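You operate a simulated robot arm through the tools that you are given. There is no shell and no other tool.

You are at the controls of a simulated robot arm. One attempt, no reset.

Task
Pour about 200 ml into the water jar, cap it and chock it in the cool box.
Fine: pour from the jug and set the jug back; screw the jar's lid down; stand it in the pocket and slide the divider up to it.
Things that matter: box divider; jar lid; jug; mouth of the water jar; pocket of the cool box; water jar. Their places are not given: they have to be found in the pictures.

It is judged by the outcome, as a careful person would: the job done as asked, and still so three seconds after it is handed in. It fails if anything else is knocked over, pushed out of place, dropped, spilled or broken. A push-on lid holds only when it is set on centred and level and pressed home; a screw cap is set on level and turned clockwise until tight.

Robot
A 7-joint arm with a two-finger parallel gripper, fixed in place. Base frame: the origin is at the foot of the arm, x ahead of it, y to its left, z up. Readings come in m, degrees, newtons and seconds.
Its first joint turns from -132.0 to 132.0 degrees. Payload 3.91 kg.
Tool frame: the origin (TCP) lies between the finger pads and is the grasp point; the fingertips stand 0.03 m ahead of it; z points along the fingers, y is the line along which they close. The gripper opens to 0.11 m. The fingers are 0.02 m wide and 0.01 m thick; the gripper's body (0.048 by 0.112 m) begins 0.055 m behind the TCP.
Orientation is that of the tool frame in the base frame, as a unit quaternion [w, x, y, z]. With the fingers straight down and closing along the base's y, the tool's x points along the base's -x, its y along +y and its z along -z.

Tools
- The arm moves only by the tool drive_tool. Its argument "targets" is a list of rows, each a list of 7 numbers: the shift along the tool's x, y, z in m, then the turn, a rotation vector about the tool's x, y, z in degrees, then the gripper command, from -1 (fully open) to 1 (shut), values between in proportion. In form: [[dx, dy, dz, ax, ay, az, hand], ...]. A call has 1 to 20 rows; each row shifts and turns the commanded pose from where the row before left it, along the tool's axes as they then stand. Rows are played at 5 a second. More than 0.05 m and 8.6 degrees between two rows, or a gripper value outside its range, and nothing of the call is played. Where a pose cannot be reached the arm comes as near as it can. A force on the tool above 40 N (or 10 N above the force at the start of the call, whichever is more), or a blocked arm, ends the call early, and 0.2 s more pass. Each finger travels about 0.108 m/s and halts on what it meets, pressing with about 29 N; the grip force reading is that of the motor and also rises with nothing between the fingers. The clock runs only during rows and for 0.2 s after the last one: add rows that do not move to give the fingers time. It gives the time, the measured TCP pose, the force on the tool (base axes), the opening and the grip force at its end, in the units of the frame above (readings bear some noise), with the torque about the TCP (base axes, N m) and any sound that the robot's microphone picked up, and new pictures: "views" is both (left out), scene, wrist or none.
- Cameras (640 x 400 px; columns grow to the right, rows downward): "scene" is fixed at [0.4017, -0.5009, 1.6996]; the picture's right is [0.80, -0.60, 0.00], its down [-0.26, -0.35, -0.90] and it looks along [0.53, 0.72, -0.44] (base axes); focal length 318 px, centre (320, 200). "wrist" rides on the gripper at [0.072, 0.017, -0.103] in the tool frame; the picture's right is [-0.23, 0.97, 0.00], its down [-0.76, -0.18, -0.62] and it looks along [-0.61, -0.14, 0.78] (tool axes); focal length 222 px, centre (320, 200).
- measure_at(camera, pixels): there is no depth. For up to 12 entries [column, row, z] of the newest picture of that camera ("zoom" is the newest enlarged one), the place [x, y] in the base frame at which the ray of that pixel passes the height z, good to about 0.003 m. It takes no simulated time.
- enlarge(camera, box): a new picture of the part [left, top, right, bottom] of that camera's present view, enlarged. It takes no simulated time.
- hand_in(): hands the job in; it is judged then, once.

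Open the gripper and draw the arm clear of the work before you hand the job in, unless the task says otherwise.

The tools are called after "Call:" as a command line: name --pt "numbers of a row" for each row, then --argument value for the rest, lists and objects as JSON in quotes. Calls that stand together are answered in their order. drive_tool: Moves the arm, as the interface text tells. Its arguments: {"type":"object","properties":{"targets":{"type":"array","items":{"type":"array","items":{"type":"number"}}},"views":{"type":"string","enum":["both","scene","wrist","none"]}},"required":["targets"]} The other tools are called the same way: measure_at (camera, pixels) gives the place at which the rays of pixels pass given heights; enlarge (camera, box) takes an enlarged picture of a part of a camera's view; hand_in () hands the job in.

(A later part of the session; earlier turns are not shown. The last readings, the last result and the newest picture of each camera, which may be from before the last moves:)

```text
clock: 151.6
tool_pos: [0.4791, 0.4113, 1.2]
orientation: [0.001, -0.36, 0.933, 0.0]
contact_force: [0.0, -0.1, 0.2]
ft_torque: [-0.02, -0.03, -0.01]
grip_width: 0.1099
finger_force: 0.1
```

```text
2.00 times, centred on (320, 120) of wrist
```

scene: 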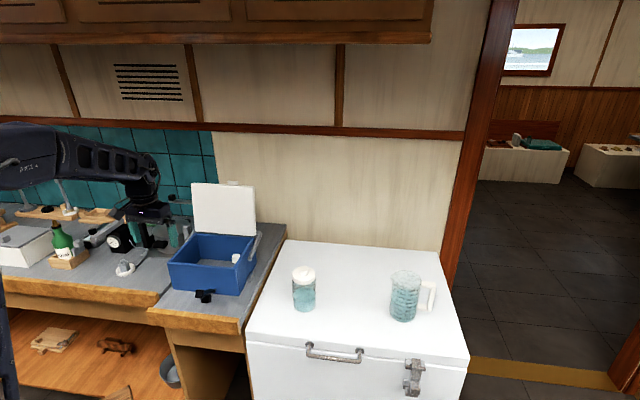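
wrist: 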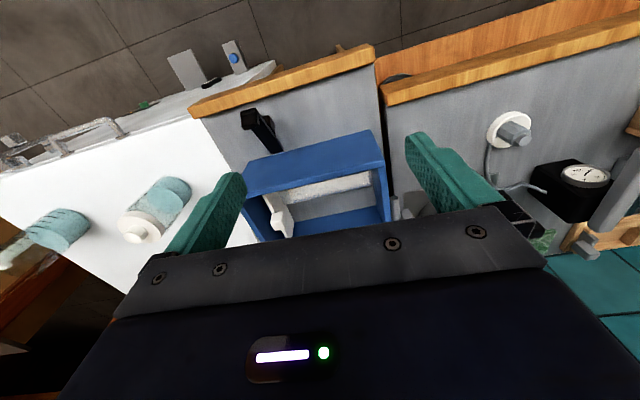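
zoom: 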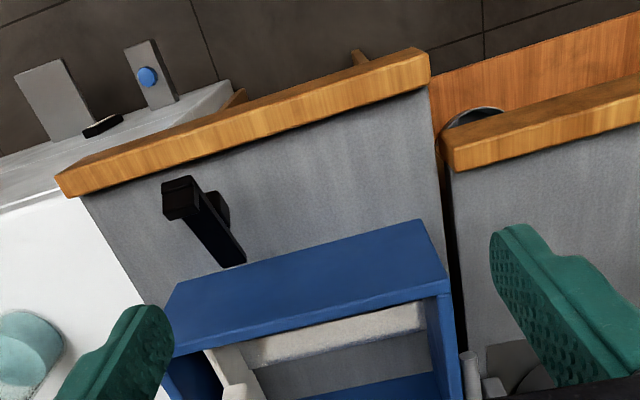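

The gripper hides the interior, so I move about 0.17 m further over the box at the same height to look more steeply down.

Call:
drive_tool --pt "-0.0425 -0.0105 0 0 0 0 -1" --pt "-0.0425 -0.0105 0 0 0 0 -1" --pt "-0.0425 -0.0105 0 0 0 0 -1" --pt "-0.0425 -0.0105 0 0 0 0 -1" --pt "0 0 0 0 0 0 -1" --views "both"

Call:
enlarge --camera "wrist" --box '[160, 20, 480, 220]'

```text
clock: 152.8
tool_pos: [0.6343, 0.4946, 1.2017]
orientation: [0.0, -0.36, 0.933, 0.001]
contact_force: [0.5, 0.1, 0.7]
ft_torque: [0.02, -0.03, -0.02]
grip_width: 0.1098
finger_force: 0.1
```

scene: 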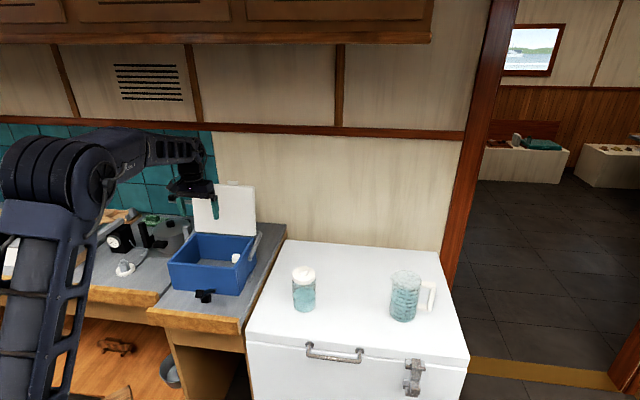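
wrist: 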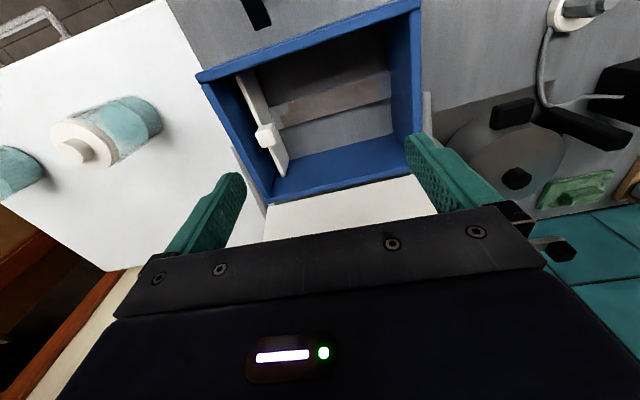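

```text
2.00 times, centred on (320, 120) of wrist
```

zoom: 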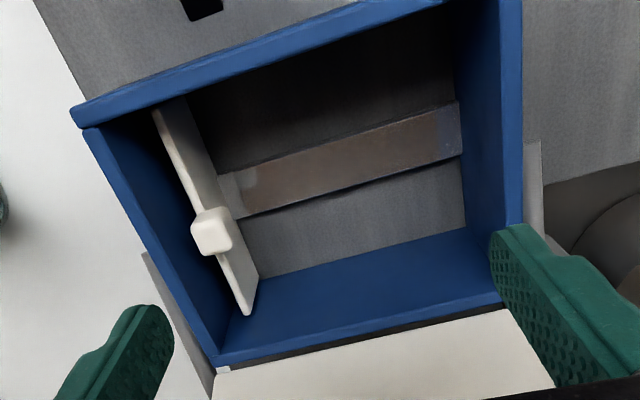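

The interior is visible: the divider plate near the right wall with its knob at zoom (212,230), and a strip lengthwise in the middle. I enlarge the strip and the divider.

Call:
enlarge --camera "wrist" --box '[225, 50, 405, 190]'

Call:
enlarge --camera "wrist" --box '[235, 70, 315, 180]'

```text
2.86 times, centred on (315, 120) of wrist
```

zoom: 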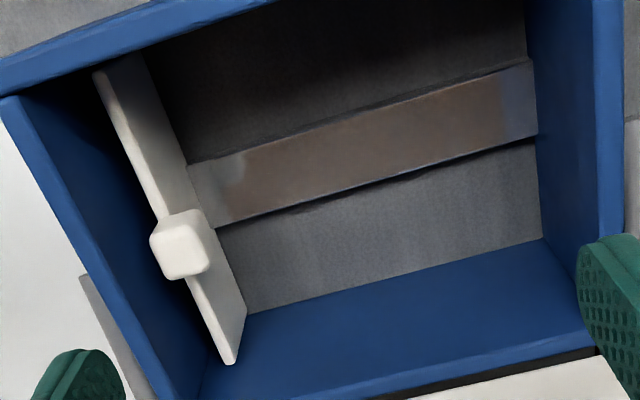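

```text
3.64 times, centred on (275, 125) of wrist
```

zoom: 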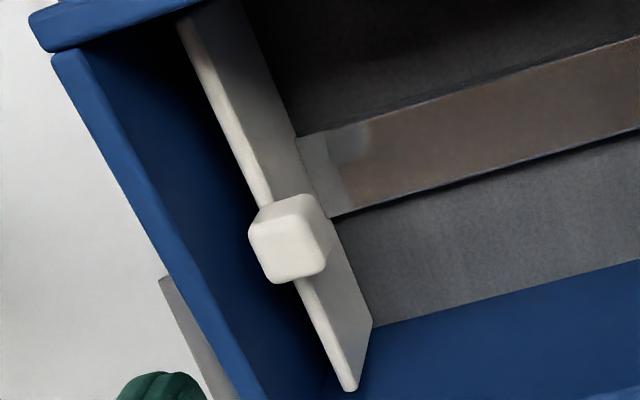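

The strip is a flat shiny rail on the floor that the divider runs along; the pocket is the space left of it. I triangulate floor height with the left-back floor corner in both cameras, and measure rim and divider points.

Call:
measure_at --camera "wrist" --pixels '[[393.1, 133.3, 0.88], [393.1, 133.3, 0.9], [393.1, 133.3, 0.92], [393.1, 133.3, 0.94], [289.4, 159.6, 0.9], [390.8, 83, 0.9], [274, 119, 0.9], [289.4, 159.6, 0.92], [390.8, 83, 0.92], [274, 119, 0.92]]'

Call:
measure_at --camera "scene" --pixels '[[200.6, 258.2, 0.88], [200.6, 258.2, 0.9], [200.6, 258.2, 0.92], [200.6, 258.2, 0.94], [200.6, 258.2, 0.96]]'

Call:
enlarge --camera "scene" --box '[160, 225, 270, 305]'

```text
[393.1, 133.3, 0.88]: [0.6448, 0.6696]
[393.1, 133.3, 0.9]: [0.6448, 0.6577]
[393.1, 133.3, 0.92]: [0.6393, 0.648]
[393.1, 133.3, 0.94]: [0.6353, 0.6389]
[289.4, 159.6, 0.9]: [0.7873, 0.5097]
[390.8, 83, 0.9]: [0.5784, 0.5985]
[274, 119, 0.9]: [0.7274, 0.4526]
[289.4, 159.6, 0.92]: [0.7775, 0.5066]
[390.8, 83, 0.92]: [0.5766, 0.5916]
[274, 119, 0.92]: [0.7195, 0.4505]
```

```text
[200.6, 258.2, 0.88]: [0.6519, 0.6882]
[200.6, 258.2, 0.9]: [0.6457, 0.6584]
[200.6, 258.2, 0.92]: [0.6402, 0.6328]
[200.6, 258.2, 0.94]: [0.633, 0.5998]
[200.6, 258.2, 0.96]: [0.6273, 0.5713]
```

```text
5.00 times, centred on (215, 265) of scene
```

zoom: 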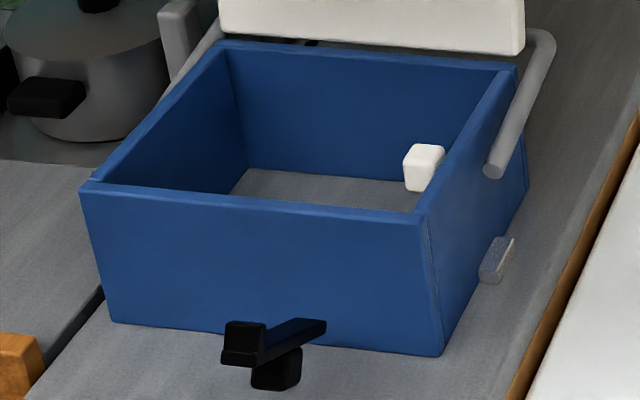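

Floor z is 0.90; the pocket runs 0.205 m from the left wall (rail end at (0.578,0.599)) to the divider, along (0.715,-0.70). I go back over the jar, turning the fingers so they will close front-to-back in the box (tool x toward azimuth 135.6°).

Call:
measure_at --camera "scene" --pixels '[[191, 183, 1.2], [191, 183, 1.25], [191, 183, 1.3], [255, 187, 1.2], [255, 187, 1.25], [196, 233, 1.02], [256, 237, 1.02]]'

Call:
measure_at --camera "wrist" --pixels '[[200, 78, 1.02], [418, 8, 1.02], [272, 203, 1.02], [408, 160, 1.02], [265, 136, 0.97], [265, 136, 0.98], [240, 76, 0.96], [285, 178, 0.96]]'

Call:
drive_tool --pt "0.0016 -0.0449 0.0 0 0 0 -1" --pt "0.0016 -0.0449 0.0 0 0 0 -1" --pt "0.0016 -0.0449 0.0 0 0 0 -1" --pt "0.0016 -0.0449 0.0 0 0 0 -1" --pt "0.0016 -0.0449 0.0088 0 0 0 -1" --pt "0.0016 -0.0449 0.0088 0 0 0 -1" --pt "0.0016 -0.0449 0.0088 0 0 0 -1" --pt "0.0016 -0.0449 0.0088 0 0 0 -1" --pt "0 0 0 0 0 7.855 -1" --pt "0 0 0 0 0 7.855 -1" --pt "0 0 0 0 0 7.855 -1" --pt "0 0 0 0 0 7.855 -1" --pt "0 0 0 0 0 7.855 -1" --pt "0 0 0 0 0 7.855 -1" --pt "0 0 0 0 0 7.855 -1" --pt "0 0 0 0 0 7.855 -1" --pt "0 0 0 0 0 7.855 -1" --pt "0 0 0 0 0 7.855 -1" --pt "0 0 0 0 0 7.855 -1" --pt "0 0 0 0 0 0 -1" --views "both"

```text
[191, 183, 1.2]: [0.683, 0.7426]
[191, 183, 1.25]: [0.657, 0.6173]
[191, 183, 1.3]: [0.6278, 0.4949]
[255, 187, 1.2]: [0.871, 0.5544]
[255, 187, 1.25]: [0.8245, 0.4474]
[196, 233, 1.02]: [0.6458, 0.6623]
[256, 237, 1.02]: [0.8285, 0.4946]
```

```text
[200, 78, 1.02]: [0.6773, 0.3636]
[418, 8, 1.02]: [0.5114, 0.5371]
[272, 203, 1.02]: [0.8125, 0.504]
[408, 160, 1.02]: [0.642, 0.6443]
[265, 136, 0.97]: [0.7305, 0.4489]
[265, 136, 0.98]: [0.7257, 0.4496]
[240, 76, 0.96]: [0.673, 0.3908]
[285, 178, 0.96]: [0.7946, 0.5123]
```

```text
clock: 157.0
tool_pos: [0.865, 0.2191, 1.1658]
orientation: [0.0, 0.378, 0.926, 0.0]
contact_force: [-0.1, 1.0, 1.1]
ft_torque: [-0.04, -0.01, 0.0]
grip_width: 0.11
finger_force: 0.0
```

scene: 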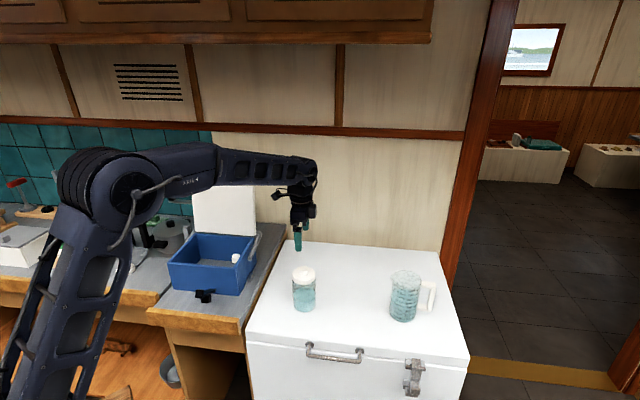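
wrist: 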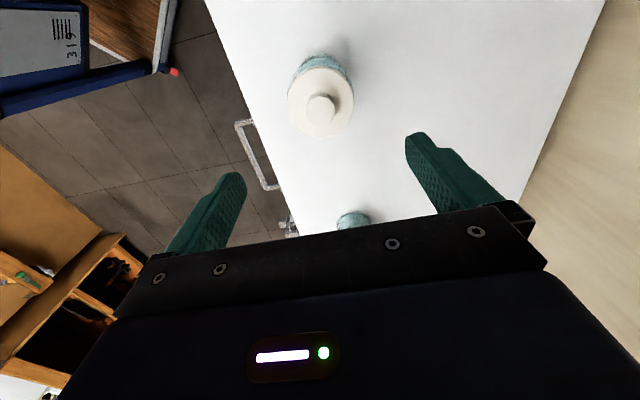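

The fingers are now oriented along the box's front–back direction above the jar. I check the knob centring in the wrist view before descending over the jar body.

Call:
enlarge --camera "wrist" --box '[270, 40, 370, 150]'

```text
3.64 times, centred on (320, 95) of wrist
```

zoom: 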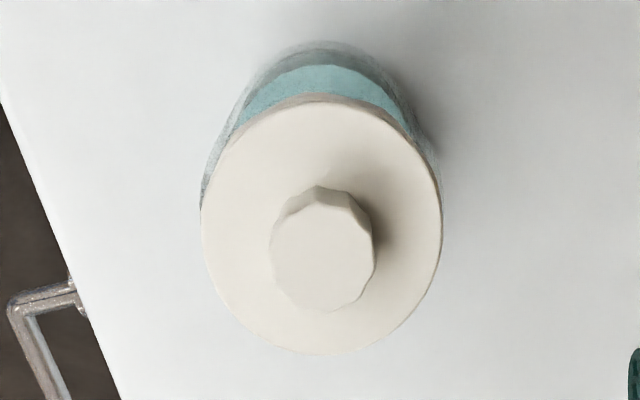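

The knob is exactly on the tool axis. I descend so the open fingers straddle the jar's body just below the cap.

Call:
drive_tool --pt "0 0 0.04 0 0 0 -1" --pt "0 0 0.04 0 0 0 -1" --pt "0 0 0.04 0 0 0 -1" --pt "0 0 0.03 0 0 0 -1" --pt "0 0 0.02 0 0 0 -1" --pt "0 0 0.018 0 0 0 -1" --pt "0 0 0 0 0 0 -1" --pt "0 0 0 0 0 0 -1" --views "both"

Call:
enlarge --camera "scene" --box '[275, 240, 335, 320]'

```text
clock: 158.8
tool_pos: [0.8648, 0.2196, 0.9768]
orientation: [0.0, 0.378, 0.926, -0.001]
contact_force: [0.2, -0.2, 0.9]
ft_torque: [0.02, -0.01, 0.01]
grip_width: 0.11
finger_force: 0.0
```

scene: 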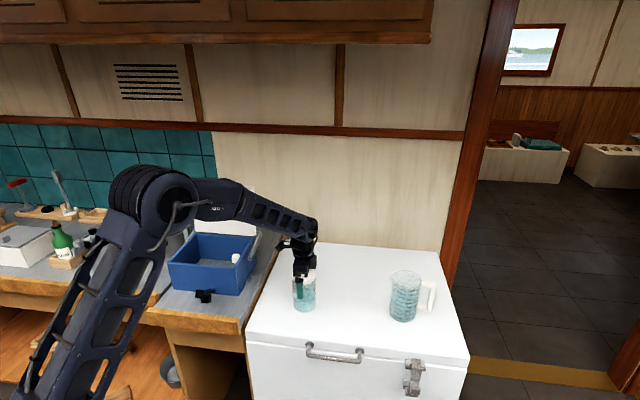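
wrist: 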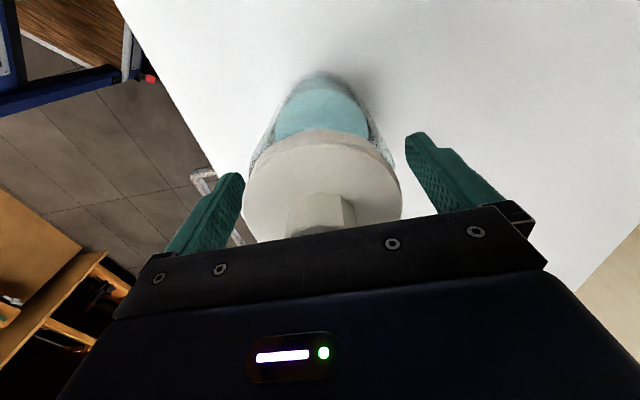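

```text
5.00 times, centred on (305, 280) of scene
```

zoom: 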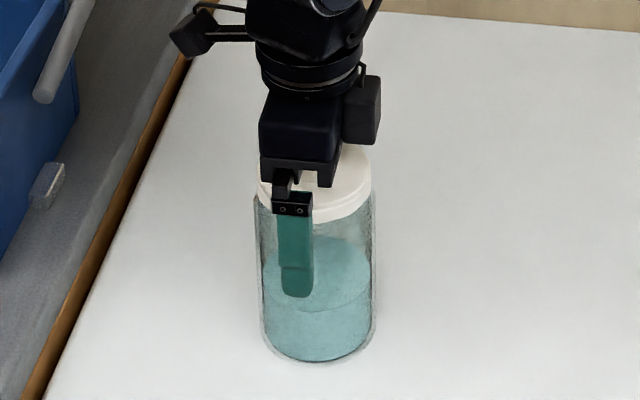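

The fingers straddle the jar. I close on it.

Call:
drive_tool --pt "0 0 0 0 0 0 -0.7" --pt "0 0 0 0 0 0 -0.4" --pt "0 0 0 0 0 0 0.2" --pt "0 0 0 0 0 0 1" --pt "0 0 0 0 0 0 1" --pt "0 0 0 0 0 0 1" --views "both"

```text
clock: 160.2
tool_pos: [0.8653, 0.2183, 0.9769]
orientation: [0.001, 0.377, 0.926, 0.0]
contact_force: [0.3, 0.0, -0.1]
ft_torque: [0.09, -0.06, 0.03]
grip_width: 0.0824
finger_force: 29.0
```

scene: 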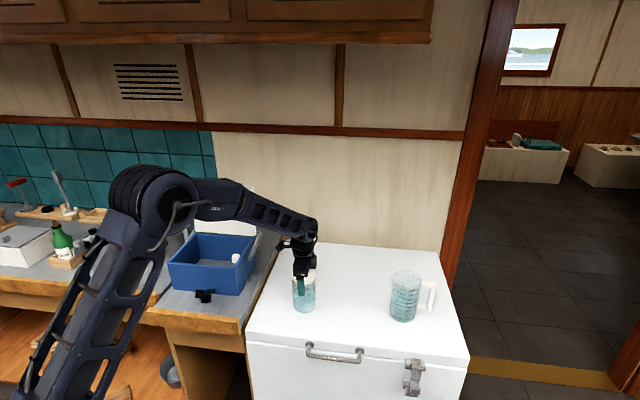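
wrist: 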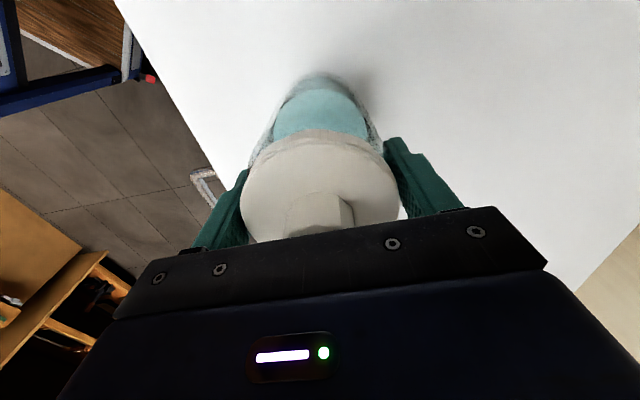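

The jar is gripped at 0.082 m. I lift it straight up slowly to carry height and check that lid and jar come together.

Call:
drive_tool --pt "0 0 -0.01 0 0 0 1" --pt "0 0 -0.025 0 0 0 1" --pt "0 0 -0.04 0 0 0 1" --pt "0 0 -0.045 0 0 0 1" --pt "0 0 -0.045 0 0 0 1" --pt "0 0 -0.045 0 0 0 1" --pt "0 0 -0.045 0 0 0 1" --pt "0 0 0 0 0 0 1" --pt "0 0 0 0 0 0 1" --views "both"

```text
clock: 162.2
tool_pos: [0.8636, 0.2194, 1.2331]
orientation: [0.0, 0.377, 0.926, -0.001]
contact_force: [-0.5, -0.9, -2.3]
ft_torque: [0.02, 0.0, 0.01]
grip_width: 0.0824
finger_force: 28.2
```

scene: 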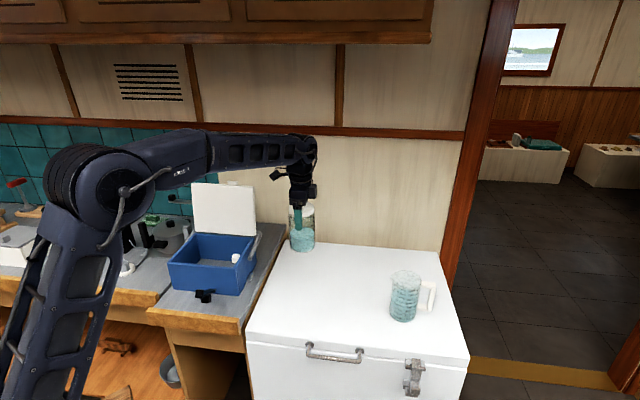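
wrist: 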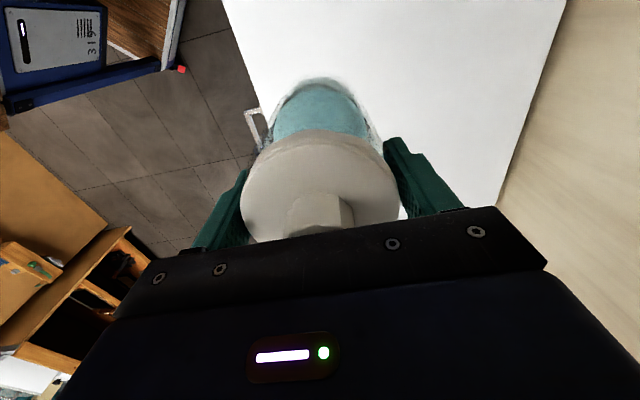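

The jar with its cap hangs level, weight about 2.3 N. I carry it over the box to above the pocket next to the left wall, target (0.613,0.564), jar bottom well above the rim.

Call:
drive_tool --pt "0.02 0.0034 0 0 0 0 1" --pt "0.04 0.0068 0 0 0 0 1" --pt "0.042 0.0071 0 0 0 0 1" --pt "0.042 0.0071 0 0 0 0 1" --pt "0.042 0.0071 0 0 0 0 1" --pt "0.042 0.0071 0 0 0 0 1" --pt "0.042 0.0071 0 0 0 0 1" --pt "0.042 0.0071 0 0 0 0 1" --pt "0.042 0.0071 0 0 0 0 1" --pt "0.042 0.0071 0 0 0 0 1" --pt "0.0241 0.0043 0 0 0 0 1" --pt "0 0 0 0 0 0 1" --pt "0 0 0 0 0 0 1" --views "both"

Call:
enlarge --camera "scene" --box '[150, 170, 280, 310]'

Call:
enlarge --camera "wrist" --box '[160, 20, 480, 240]'

```text
clock: 165.0
tool_pos: [0.6155, 0.5647, 1.2284]
orientation: [0.0, 0.376, 0.926, 0.001]
contact_force: [0.1, 0.0, -1.7]
ft_torque: [0.02, -0.02, 0.03]
grip_width: 0.0827
finger_force: 29.4
```

scene: 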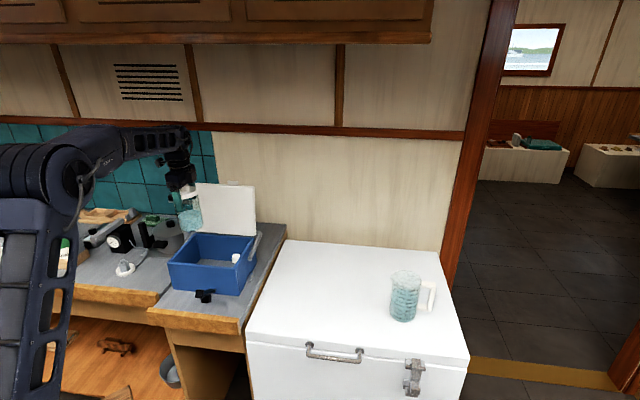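
wrist: 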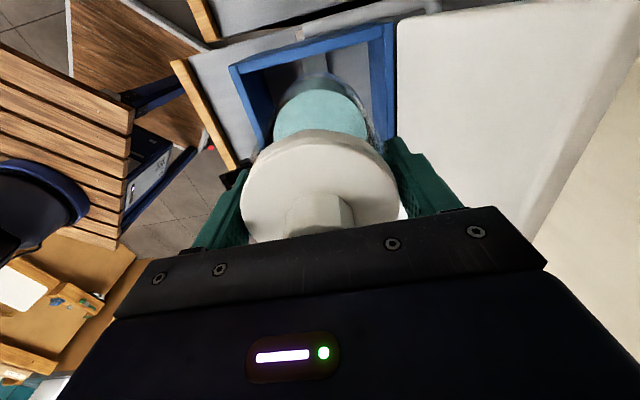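

```text
2.86 times, centred on (215, 240) of scene
```

zoom: 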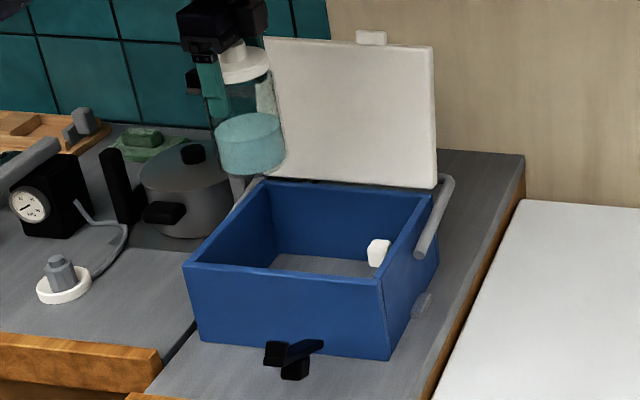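

```text
1.82 times, centred on (320, 130) of wrist
```

zoom: 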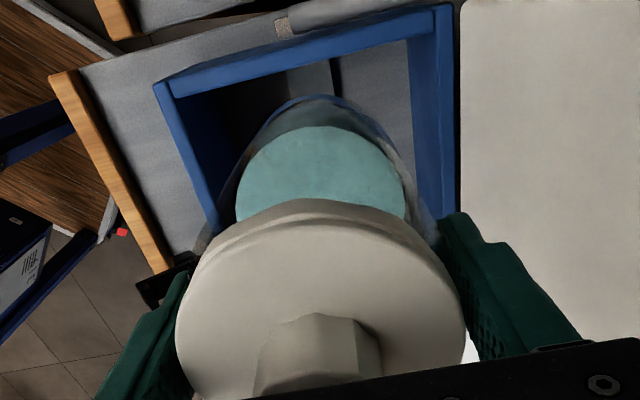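

The wrist view shows only about 3 mm between jar and left rim edge, and the rail about 3 mm toward the back. I shift 6 mm right and 3 mm back, then lower the jar into the box partway.

Call:
drive_tool --pt "-0.006 0.003 0 0 0 0 1" --pt "0 0 0 0 0 0 1" --pt "0 0 0.025 0 0 0 1" --pt "0 0 0.025 0 0 0 1" --pt "0 0 0.02 0 0 0 1" --pt "0 0 0 0 0 0 1" --pt "0 0 0 0 0 0 1" --views "both"

Call:
enlarge --camera "scene" --box '[160, 190, 260, 300]'

Call:
enlarge --camera "wrist" --box '[200, 20, 460, 200]'

```text
clock: 166.6
tool_pos: [0.6183, 0.5623, 1.1606]
orientation: [0.0, 0.377, 0.926, -0.001]
contact_force: [0.0, 0.3, -1.7]
ft_torque: [0.01, 0.02, 0.01]
grip_width: 0.0826
finger_force: 28.9
```

scene: 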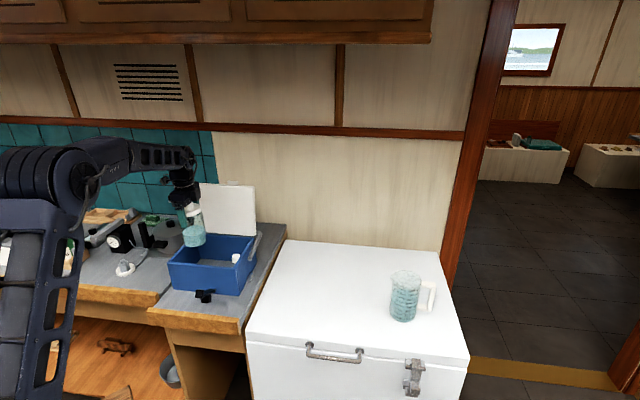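
wrist: 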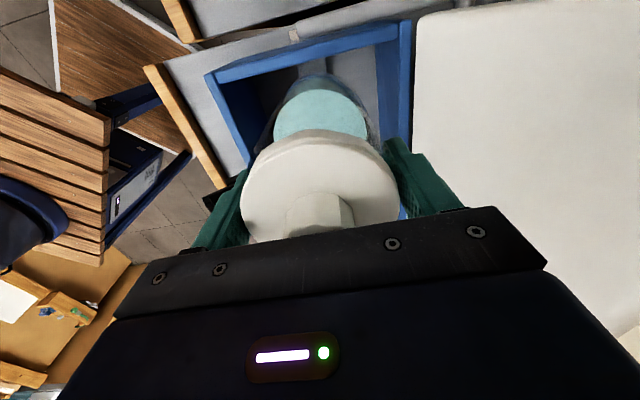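

```text
3.64 times, centred on (210, 245) of scene
```

zoom: 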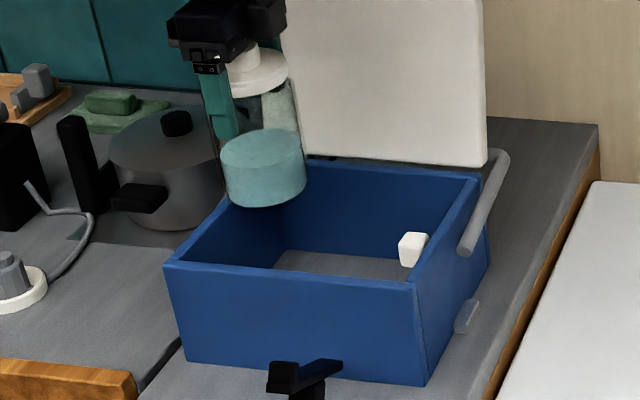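

```text
2.22 times, centred on (330, 110) of wrist
```

zoom: 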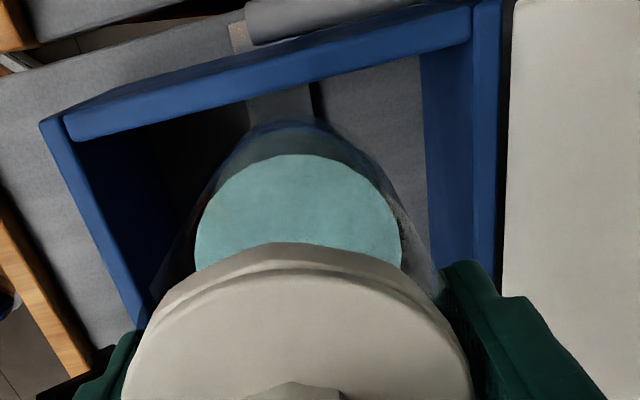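

The jar clears the left rim by about 6 mm and is nearly centred front to back (3 mm too far back). I correct and lower further to just above the floor.

Call:
drive_tool --pt "0 -0.003 0.02 0 0 0 1" --pt "0 0 0.025 0 0 0 1" --pt "0 0 0.025 0 0 0 1" --pt "0 0 0.025 0 0 0 1" --pt "0 0 0.02 0 0 0 1" --pt "0 0 0.01 0 0 0 1" --pt "0 0 0 0 0 0 1" --pt "0 0 0 0 0 0 1" --views "both"

Call:
enlarge --camera "scene" --box '[160, 190, 260, 300]'

Call:
enlarge --camera "wrist" --box '[200, 20, 460, 200]'

```text
clock: 168.4
tool_pos: [0.6171, 0.5595, 1.0386]
orientation: [0.0, 0.377, 0.926, 0.0]
contact_force: [0.5, 0.2, -2.1]
ft_torque: [0.01, 0.04, 0.03]
grip_width: 0.0827
finger_force: 29.0
```

scene: 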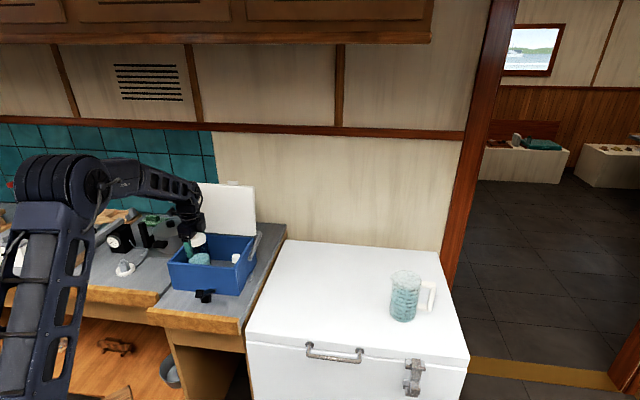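
wrist: 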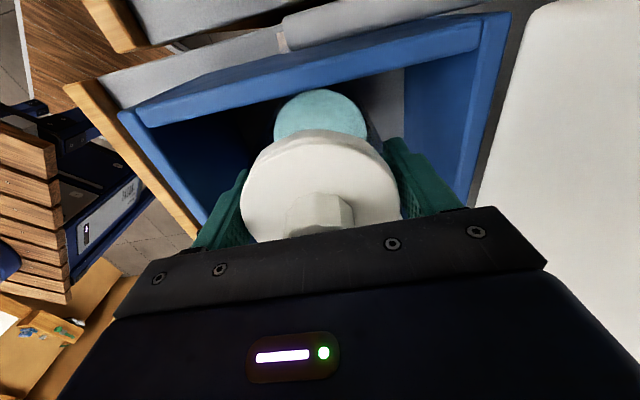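

```text
3.64 times, centred on (210, 245) of scene
```

zoom: 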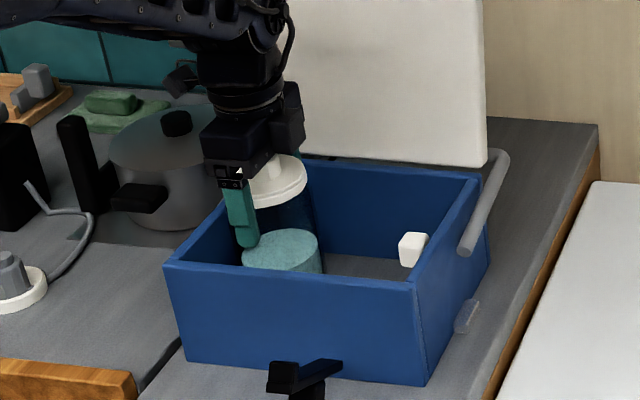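

```text
2.22 times, centred on (330, 110) of wrist
```

zoom: 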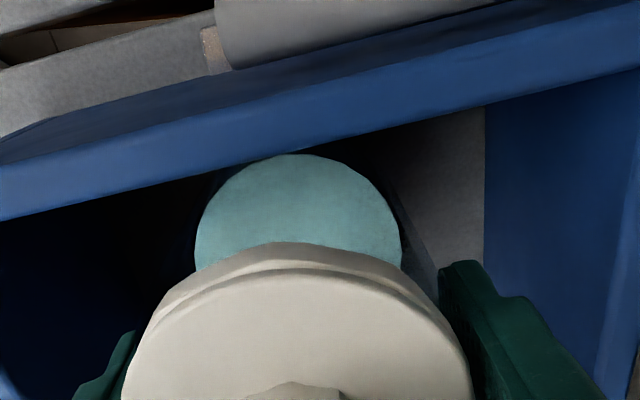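

The jar is inside the box with its bottom about 1.5 cm above the floor. I lower in small steps until the load comes off.

Call:
drive_tool --pt "0 0 0.004 0 0 0 1" --pt "0 0 0.004 0 0 0 1" --pt "0 0 0 0 0 0 1" --views "none"

Call:
drive_tool --pt "0 0 0.002 0 0 0 1" --pt "0 0 0.002 0 0 0 1" --pt "0 0 0 0 0 0 1" --views "none"

```text
clock: 169.2
tool_pos: [0.6184, 0.5602, 1.0294]
orientation: [0.0, 0.378, 0.926, 0.0]
contact_force: [0.2, -0.4, -1.3]
ft_torque: [0.04, 0.0, 0.01]
grip_width: 0.0826
finger_force: 29.5
```

```text
clock: 170.0
tool_pos: [0.6183, 0.5605, 1.0252]
orientation: [0.001, 0.377, 0.926, 0.0]
contact_force: [0.5, -0.4, -2.2]
ft_torque: [-0.02, -0.03, -0.02]
grip_width: 0.0823
finger_force: 29.3
```

Still carrying the full weight. I continue down in 1.5 mm steps.

Call:
drive_tool --pt "0 0 0.0015 0 0 0 1" --pt "0 0 0.0015 0 0 0 1" --pt "0 0 0 0 0 0 1" --views "none"

Call:
drive_tool --pt "0 0 0.0015 0 0 0 1" --pt "0 0 0.001 0 0 0 1" --pt "0 0 0 0 0 0 1" --views "none"

```text
clock: 170.8
tool_pos: [0.6189, 0.5591, 1.0227]
orientation: [0.0, 0.378, 0.926, 0.0]
contact_force: [-0.4, -0.3, -2.1]
ft_torque: [-0.01, 0.01, 0.02]
grip_width: 0.0825
finger_force: 29.0
```

```text
clock: 171.6
tool_pos: [0.6173, 0.5599, 1.0205]
orientation: [0.0, 0.377, 0.926, 0.0]
contact_force: [-1.3, -2.6, 8.3]
ft_torque: [-0.35, 0.26, 0.08]
grip_width: 0.0824
finger_force: 28.7
```

The jar is on the floor (8 N contact). I ease up slightly and open the fingers.

Call:
drive_tool --pt "0 0 -0.0008 0 0 0 1" --pt "0 0 0 0 0 0 1" --pt "0 0 0 0 0 0 -0.3" --pt "0 0 0 0 0 0 -0.6" --pt "0 0 0 0 0 0 -0.85" --pt "0 0 0 0 0 0 -0.95" --pt "0 0 0 0 0 0 -0.95" --views "both"

Call:
enlarge --camera "scene" --box '[160, 190, 260, 300]'

Call:
enlarge --camera "wrist" --box '[180, 20, 460, 240]'

```text
clock: 173.2
tool_pos: [0.6176, 0.559, 1.0221]
orientation: [-0.001, 0.376, 0.926, -0.001]
contact_force: [-0.7, 0.4, -0.1]
ft_torque: [-0.04, 0.01, 0.03]
grip_width: 0.1076
finger_force: 0.0
```

scene: 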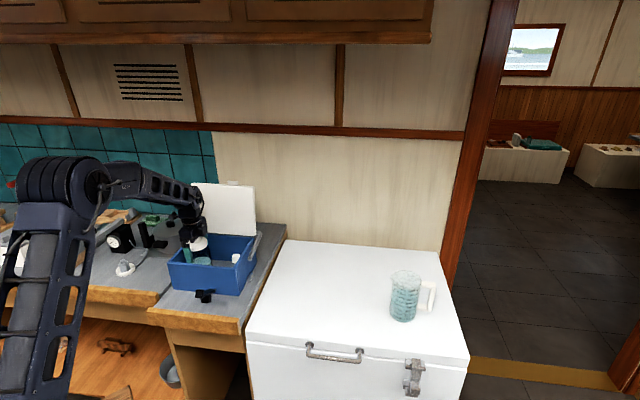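
wrist: 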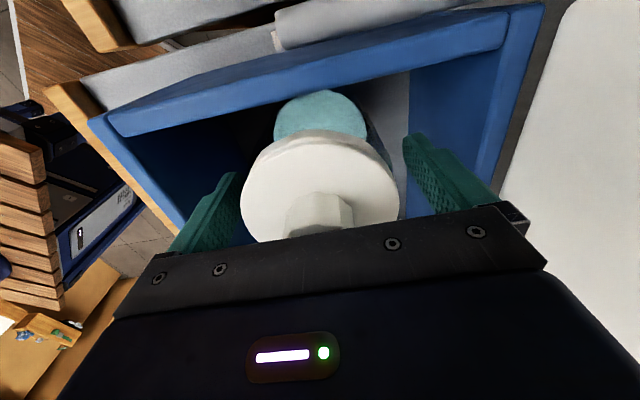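

```text
3.64 times, centred on (210, 245) of scene
```

zoom: 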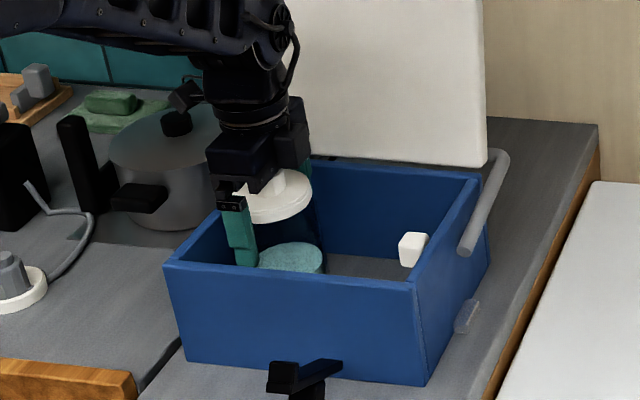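

```text
1.82 times, centred on (320, 130) of wrist
```

zoom: 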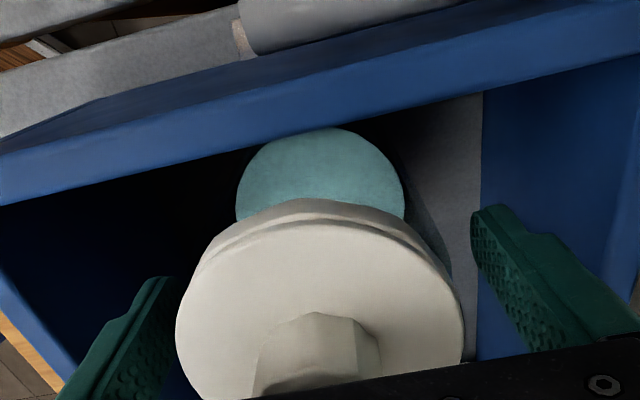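

The jar stands in the pocket with the fingers free. I raise the arm straight up to z≈1.22 and look.

Call:
drive_tool --pt "0 0 -0.01 0 0 0 -0.95" --pt "0 0 -0.025 0 0 0 -0.95" --pt "0 0 -0.04 0 0 0 -0.95" --pt "0 0 -0.045 0 0 0 -0.95" --pt "0 0 -0.045 0 0 0 -0.95" --pt "0 0 -0.035 0 0 0 -0.95" --pt "0 0 0 0 0 0 -0.95" --views "both"

Call:
enlarge --camera "scene" --box '[160, 190, 260, 300]'

Call:
enlarge --camera "wrist" --box '[180, 20, 460, 240]'

```text
clock: 174.8
tool_pos: [0.6146, 0.5606, 1.2173]
orientation: [0.0, 0.378, 0.926, -0.002]
contact_force: [0.3, 0.1, 0.1]
ft_torque: [-0.03, 0.03, 0.02]
grip_width: 0.1071
finger_force: 0.1
```

scene: 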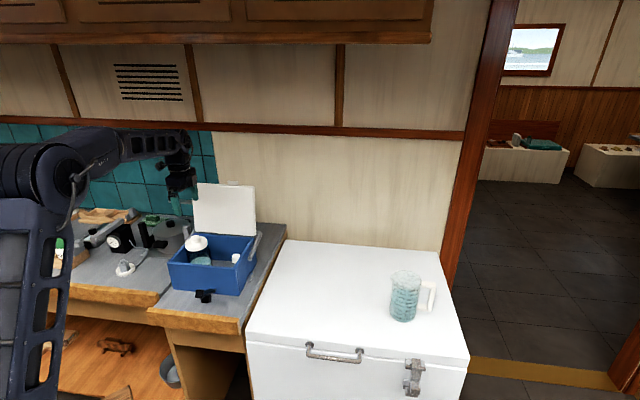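
wrist: 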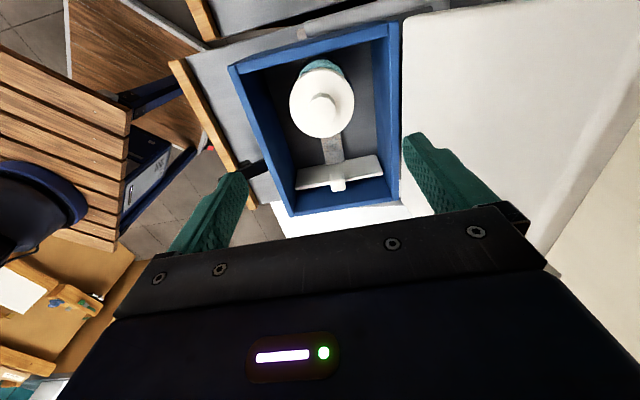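

```text
3.64 times, centred on (210, 245) of scene
```

zoom: 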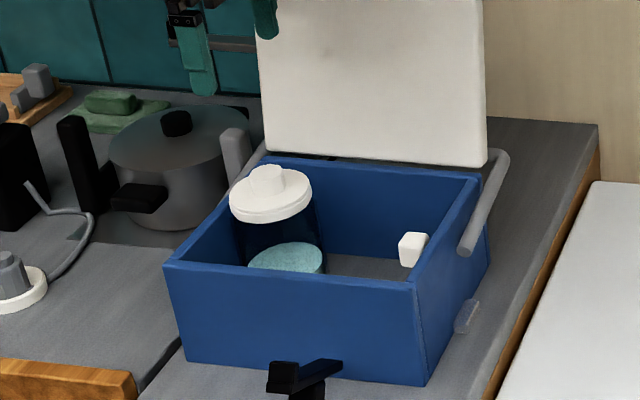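

```text
1.82 times, centred on (320, 130) of wrist
```

zoom: 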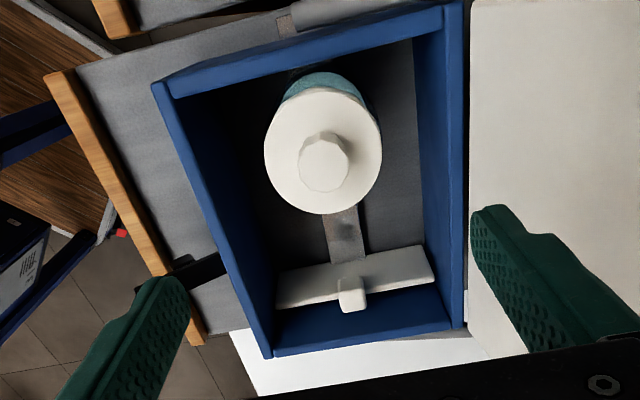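

The jar stands upright on the rail next to the left wall, well centred. I zoom on the divider to measure its plate, knob and the gap to the right wall.

Call:
enlarge --camera "wrist" --box '[280, 135, 410, 225]'

```text
4.44 times, centred on (345, 180) of wrist
```

zoom: 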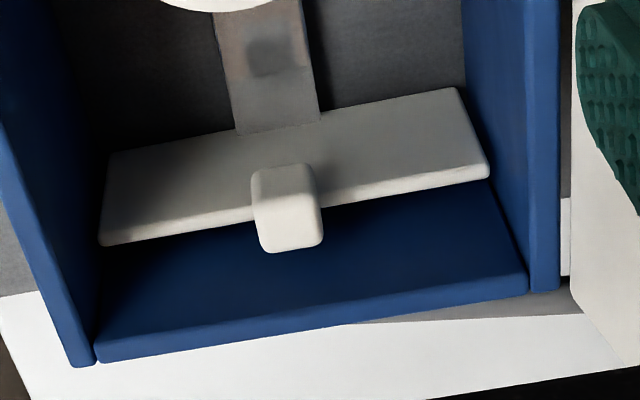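

I measure the plate's bottom and top edges, the knob and the right rim in this zoom.

Call:
measure_at --camera "zoom" --pixels '[[283, 122, 0.9], [112, 155, 0.9], [455, 90, 0.9], [100, 243, 0.96], [490, 180, 0.96], [100, 243, 0.98], [490, 180, 0.98], [290, 245, 0.98], [290, 245, 1.0], [288, 170, 0.98], [320, 300, 1.02], [320, 322, 1.02]]'

```text
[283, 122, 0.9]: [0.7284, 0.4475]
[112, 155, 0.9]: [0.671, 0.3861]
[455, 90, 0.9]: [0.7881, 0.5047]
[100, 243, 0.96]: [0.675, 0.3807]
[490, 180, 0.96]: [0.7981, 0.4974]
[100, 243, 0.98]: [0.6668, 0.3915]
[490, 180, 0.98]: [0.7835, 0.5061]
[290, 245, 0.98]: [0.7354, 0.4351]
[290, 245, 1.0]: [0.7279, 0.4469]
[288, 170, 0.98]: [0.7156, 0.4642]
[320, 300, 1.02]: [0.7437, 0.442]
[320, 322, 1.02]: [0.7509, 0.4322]
```

I check the knob's height with the scene camera.

Call:
enlarge --camera "scene" --box '[220, 240, 256, 276]'

Call:
measure_at --camera "scene" --pixels '[[236.1, 255.2, 0.97], [236.1, 255.2, 0.98], [236.1, 255.2, 0.99], [236.1, 255.2, 1.0]]'

```text
11.11 times, centred on (238, 258) of scene
```

zoom: 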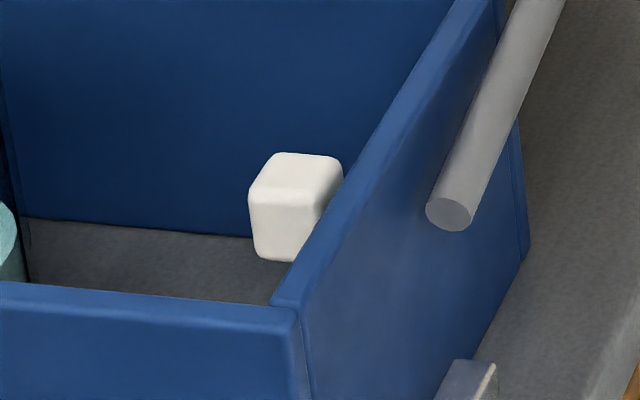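

```text
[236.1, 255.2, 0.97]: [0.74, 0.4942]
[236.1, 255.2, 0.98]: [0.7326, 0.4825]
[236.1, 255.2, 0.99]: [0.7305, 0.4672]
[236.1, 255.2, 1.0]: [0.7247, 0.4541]
```

The knob is offset toward the jar side of the plate: centre near (0.722,0.454), top z≈0.997, about 27 mm wide. With the present roll the fingers can straddle it front-to-back, so I move over it at height and check.

Call:
drive_tool --pt "-0.0378 -0.0003 0 0 0 0 -0.95" --pt "-0.0378 -0.0003 0 0 0 0 -0.95" --pt "-0.0378 -0.0003 0 0 0 0 -0.95" --pt "-0.0378 -0.0003 0 0 0 0 -0.95" --pt "0 0 0.04 0 0 0 -0.6" --pt "0 0 0.04 0 0 0 -0.3" --pt "0 0 0 0 0 0 -0.1" --pt "0 0 0 0 0 0 -0.1" --views "both"

Call:
enlarge --camera "wrist" --box '[220, 60, 420, 230]'

Call:
enlarge --camera "scene" --box '[160, 190, 280, 300]'

```text
clock: 176.6
tool_pos: [0.7253, 0.4547, 1.1405]
orientation: [0.0, 0.378, 0.926, 0.0]
contact_force: [-0.4, -0.4, 0.3]
ft_torque: [0.0, 0.0, 0.01]
grip_width: 0.0605
finger_force: 0.0
```

scene: 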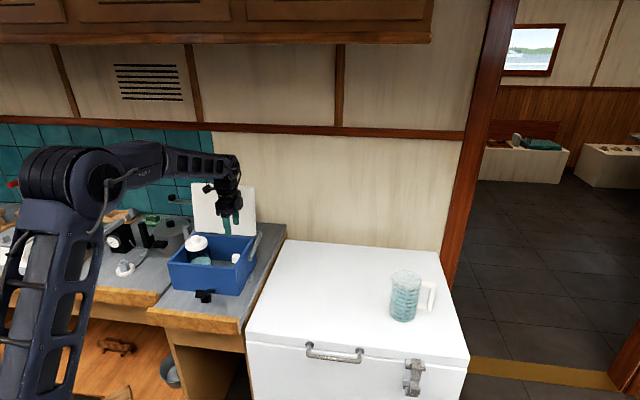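
wrist: 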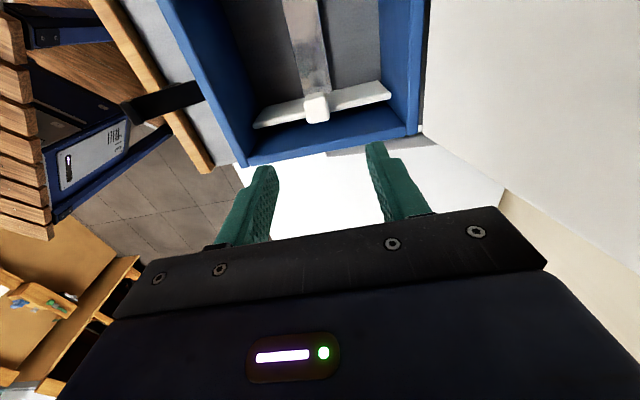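

```text
2.35 times, centred on (320, 145) of wrist
```

zoom: 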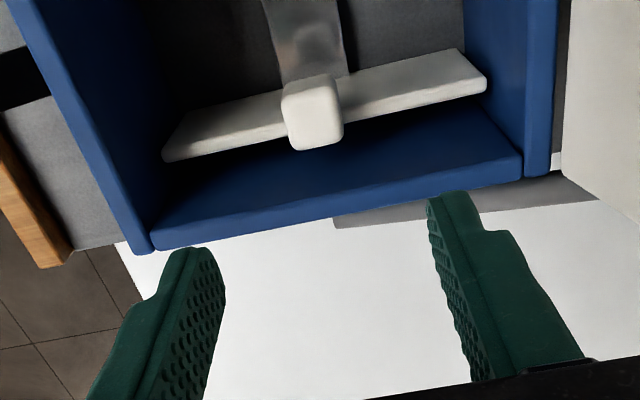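

```text
3.64 times, centred on (220, 245) of scene
```

zoom: 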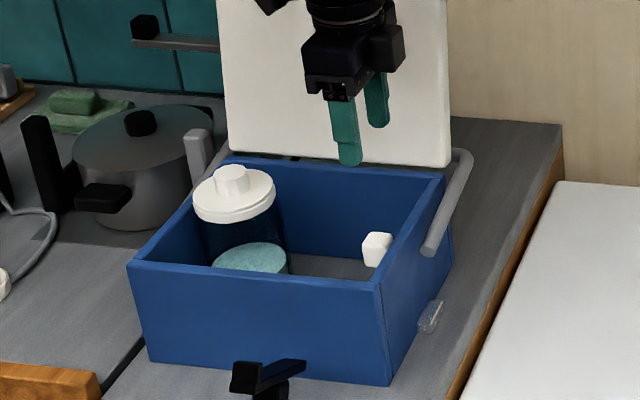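

The knob lies on the tool axis, about 3 mm toward the front. I correct that and descend to z≈1.01 with the fingers half open.

Call:
drive_tool --pt "0 -0.003 0.03 0 0 0 -0.1" --pt "0 0 0.035 0 0 0 -0.1" --pt "0 0 0.035 0 0 0 -0.1" --pt "0 0 0.025 0 0 0 -0.1" --pt "0 0 0 0 0 0 -0.1" --pt "0 0 0 0 0 0 -0.1" --views "both"

Call:
enlarge --camera "wrist" --box '[220, 60, 420, 230]'

Call:
enlarge --camera "scene" --box '[180, 210, 280, 300]'

```text
clock: 178.0
tool_pos: [0.721, 0.4503, 1.0127]
orientation: [0.0, 0.377, 0.926, -0.001]
contact_force: [0.5, -0.5, 0.6]
ft_torque: [0.02, 0.01, 0.01]
grip_width: 0.0602
finger_force: 0.0
```

scene: 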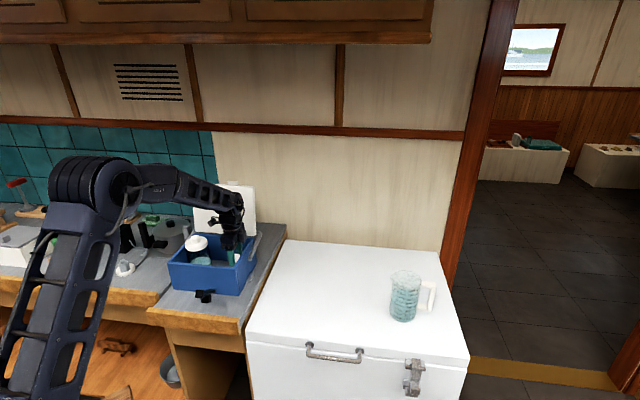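
wrist: 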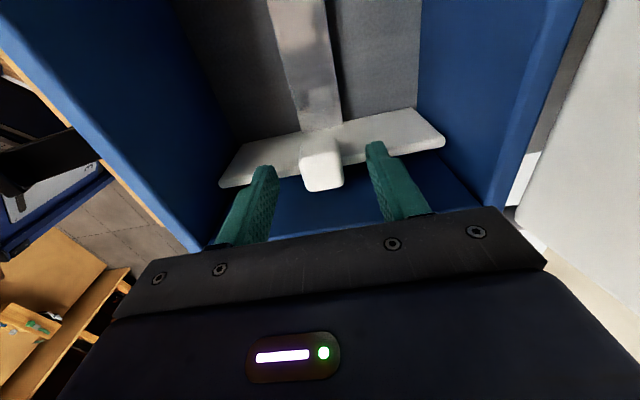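

```text
2.35 times, centred on (320, 145) of wrist
```

zoom: 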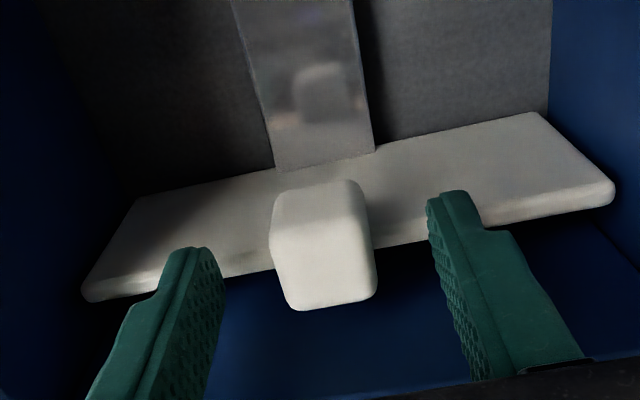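

```text
4.44 times, centred on (230, 255) of scene
```

zoom: 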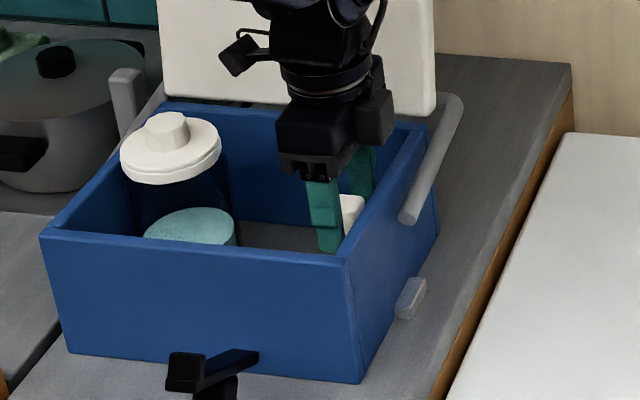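

The knob is centred between the fingers. I lower 5 mm more and close on it.

Call:
drive_tool --pt "0 0 0.005 0 0 0 -0.1" --pt "0 0 0 0 0 0 0.2" --pt "0 0 0 0 0 0 0.6" --pt "0 0 0 0 0 0 1" --pt "0 0 0 0 0 0 1" --pt "0 0 0 0 0 0 1" --views "both"

Call:
enlarge --camera "wrist" --box '[220, 60, 420, 230]'

```text
clock: 179.4
tool_pos: [0.7226, 0.4513, 1.008]
orientation: [-0.001, 0.377, 0.926, 0.0]
contact_force: [8.1, 8.6, -1.1]
ft_torque: [0.25, -0.07, -0.47]
grip_width: 0.0255
finger_force: 45.0
```

scene: 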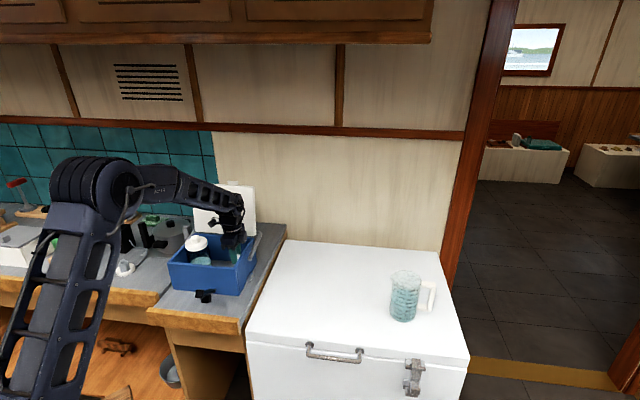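
wrist: 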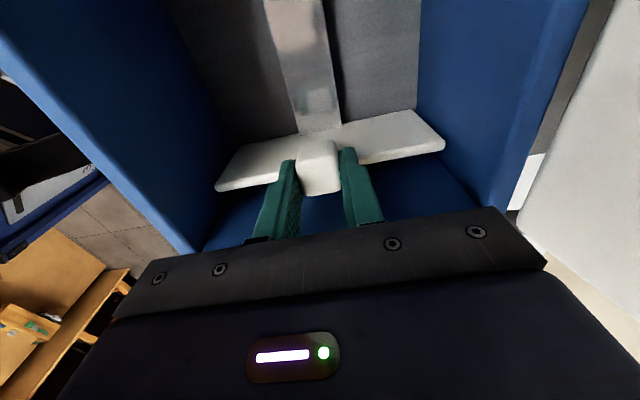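

```text
2.35 times, centred on (320, 145) of wrist
```

zoom: 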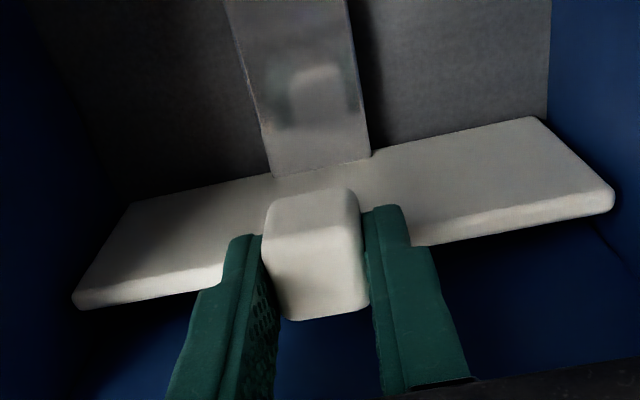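

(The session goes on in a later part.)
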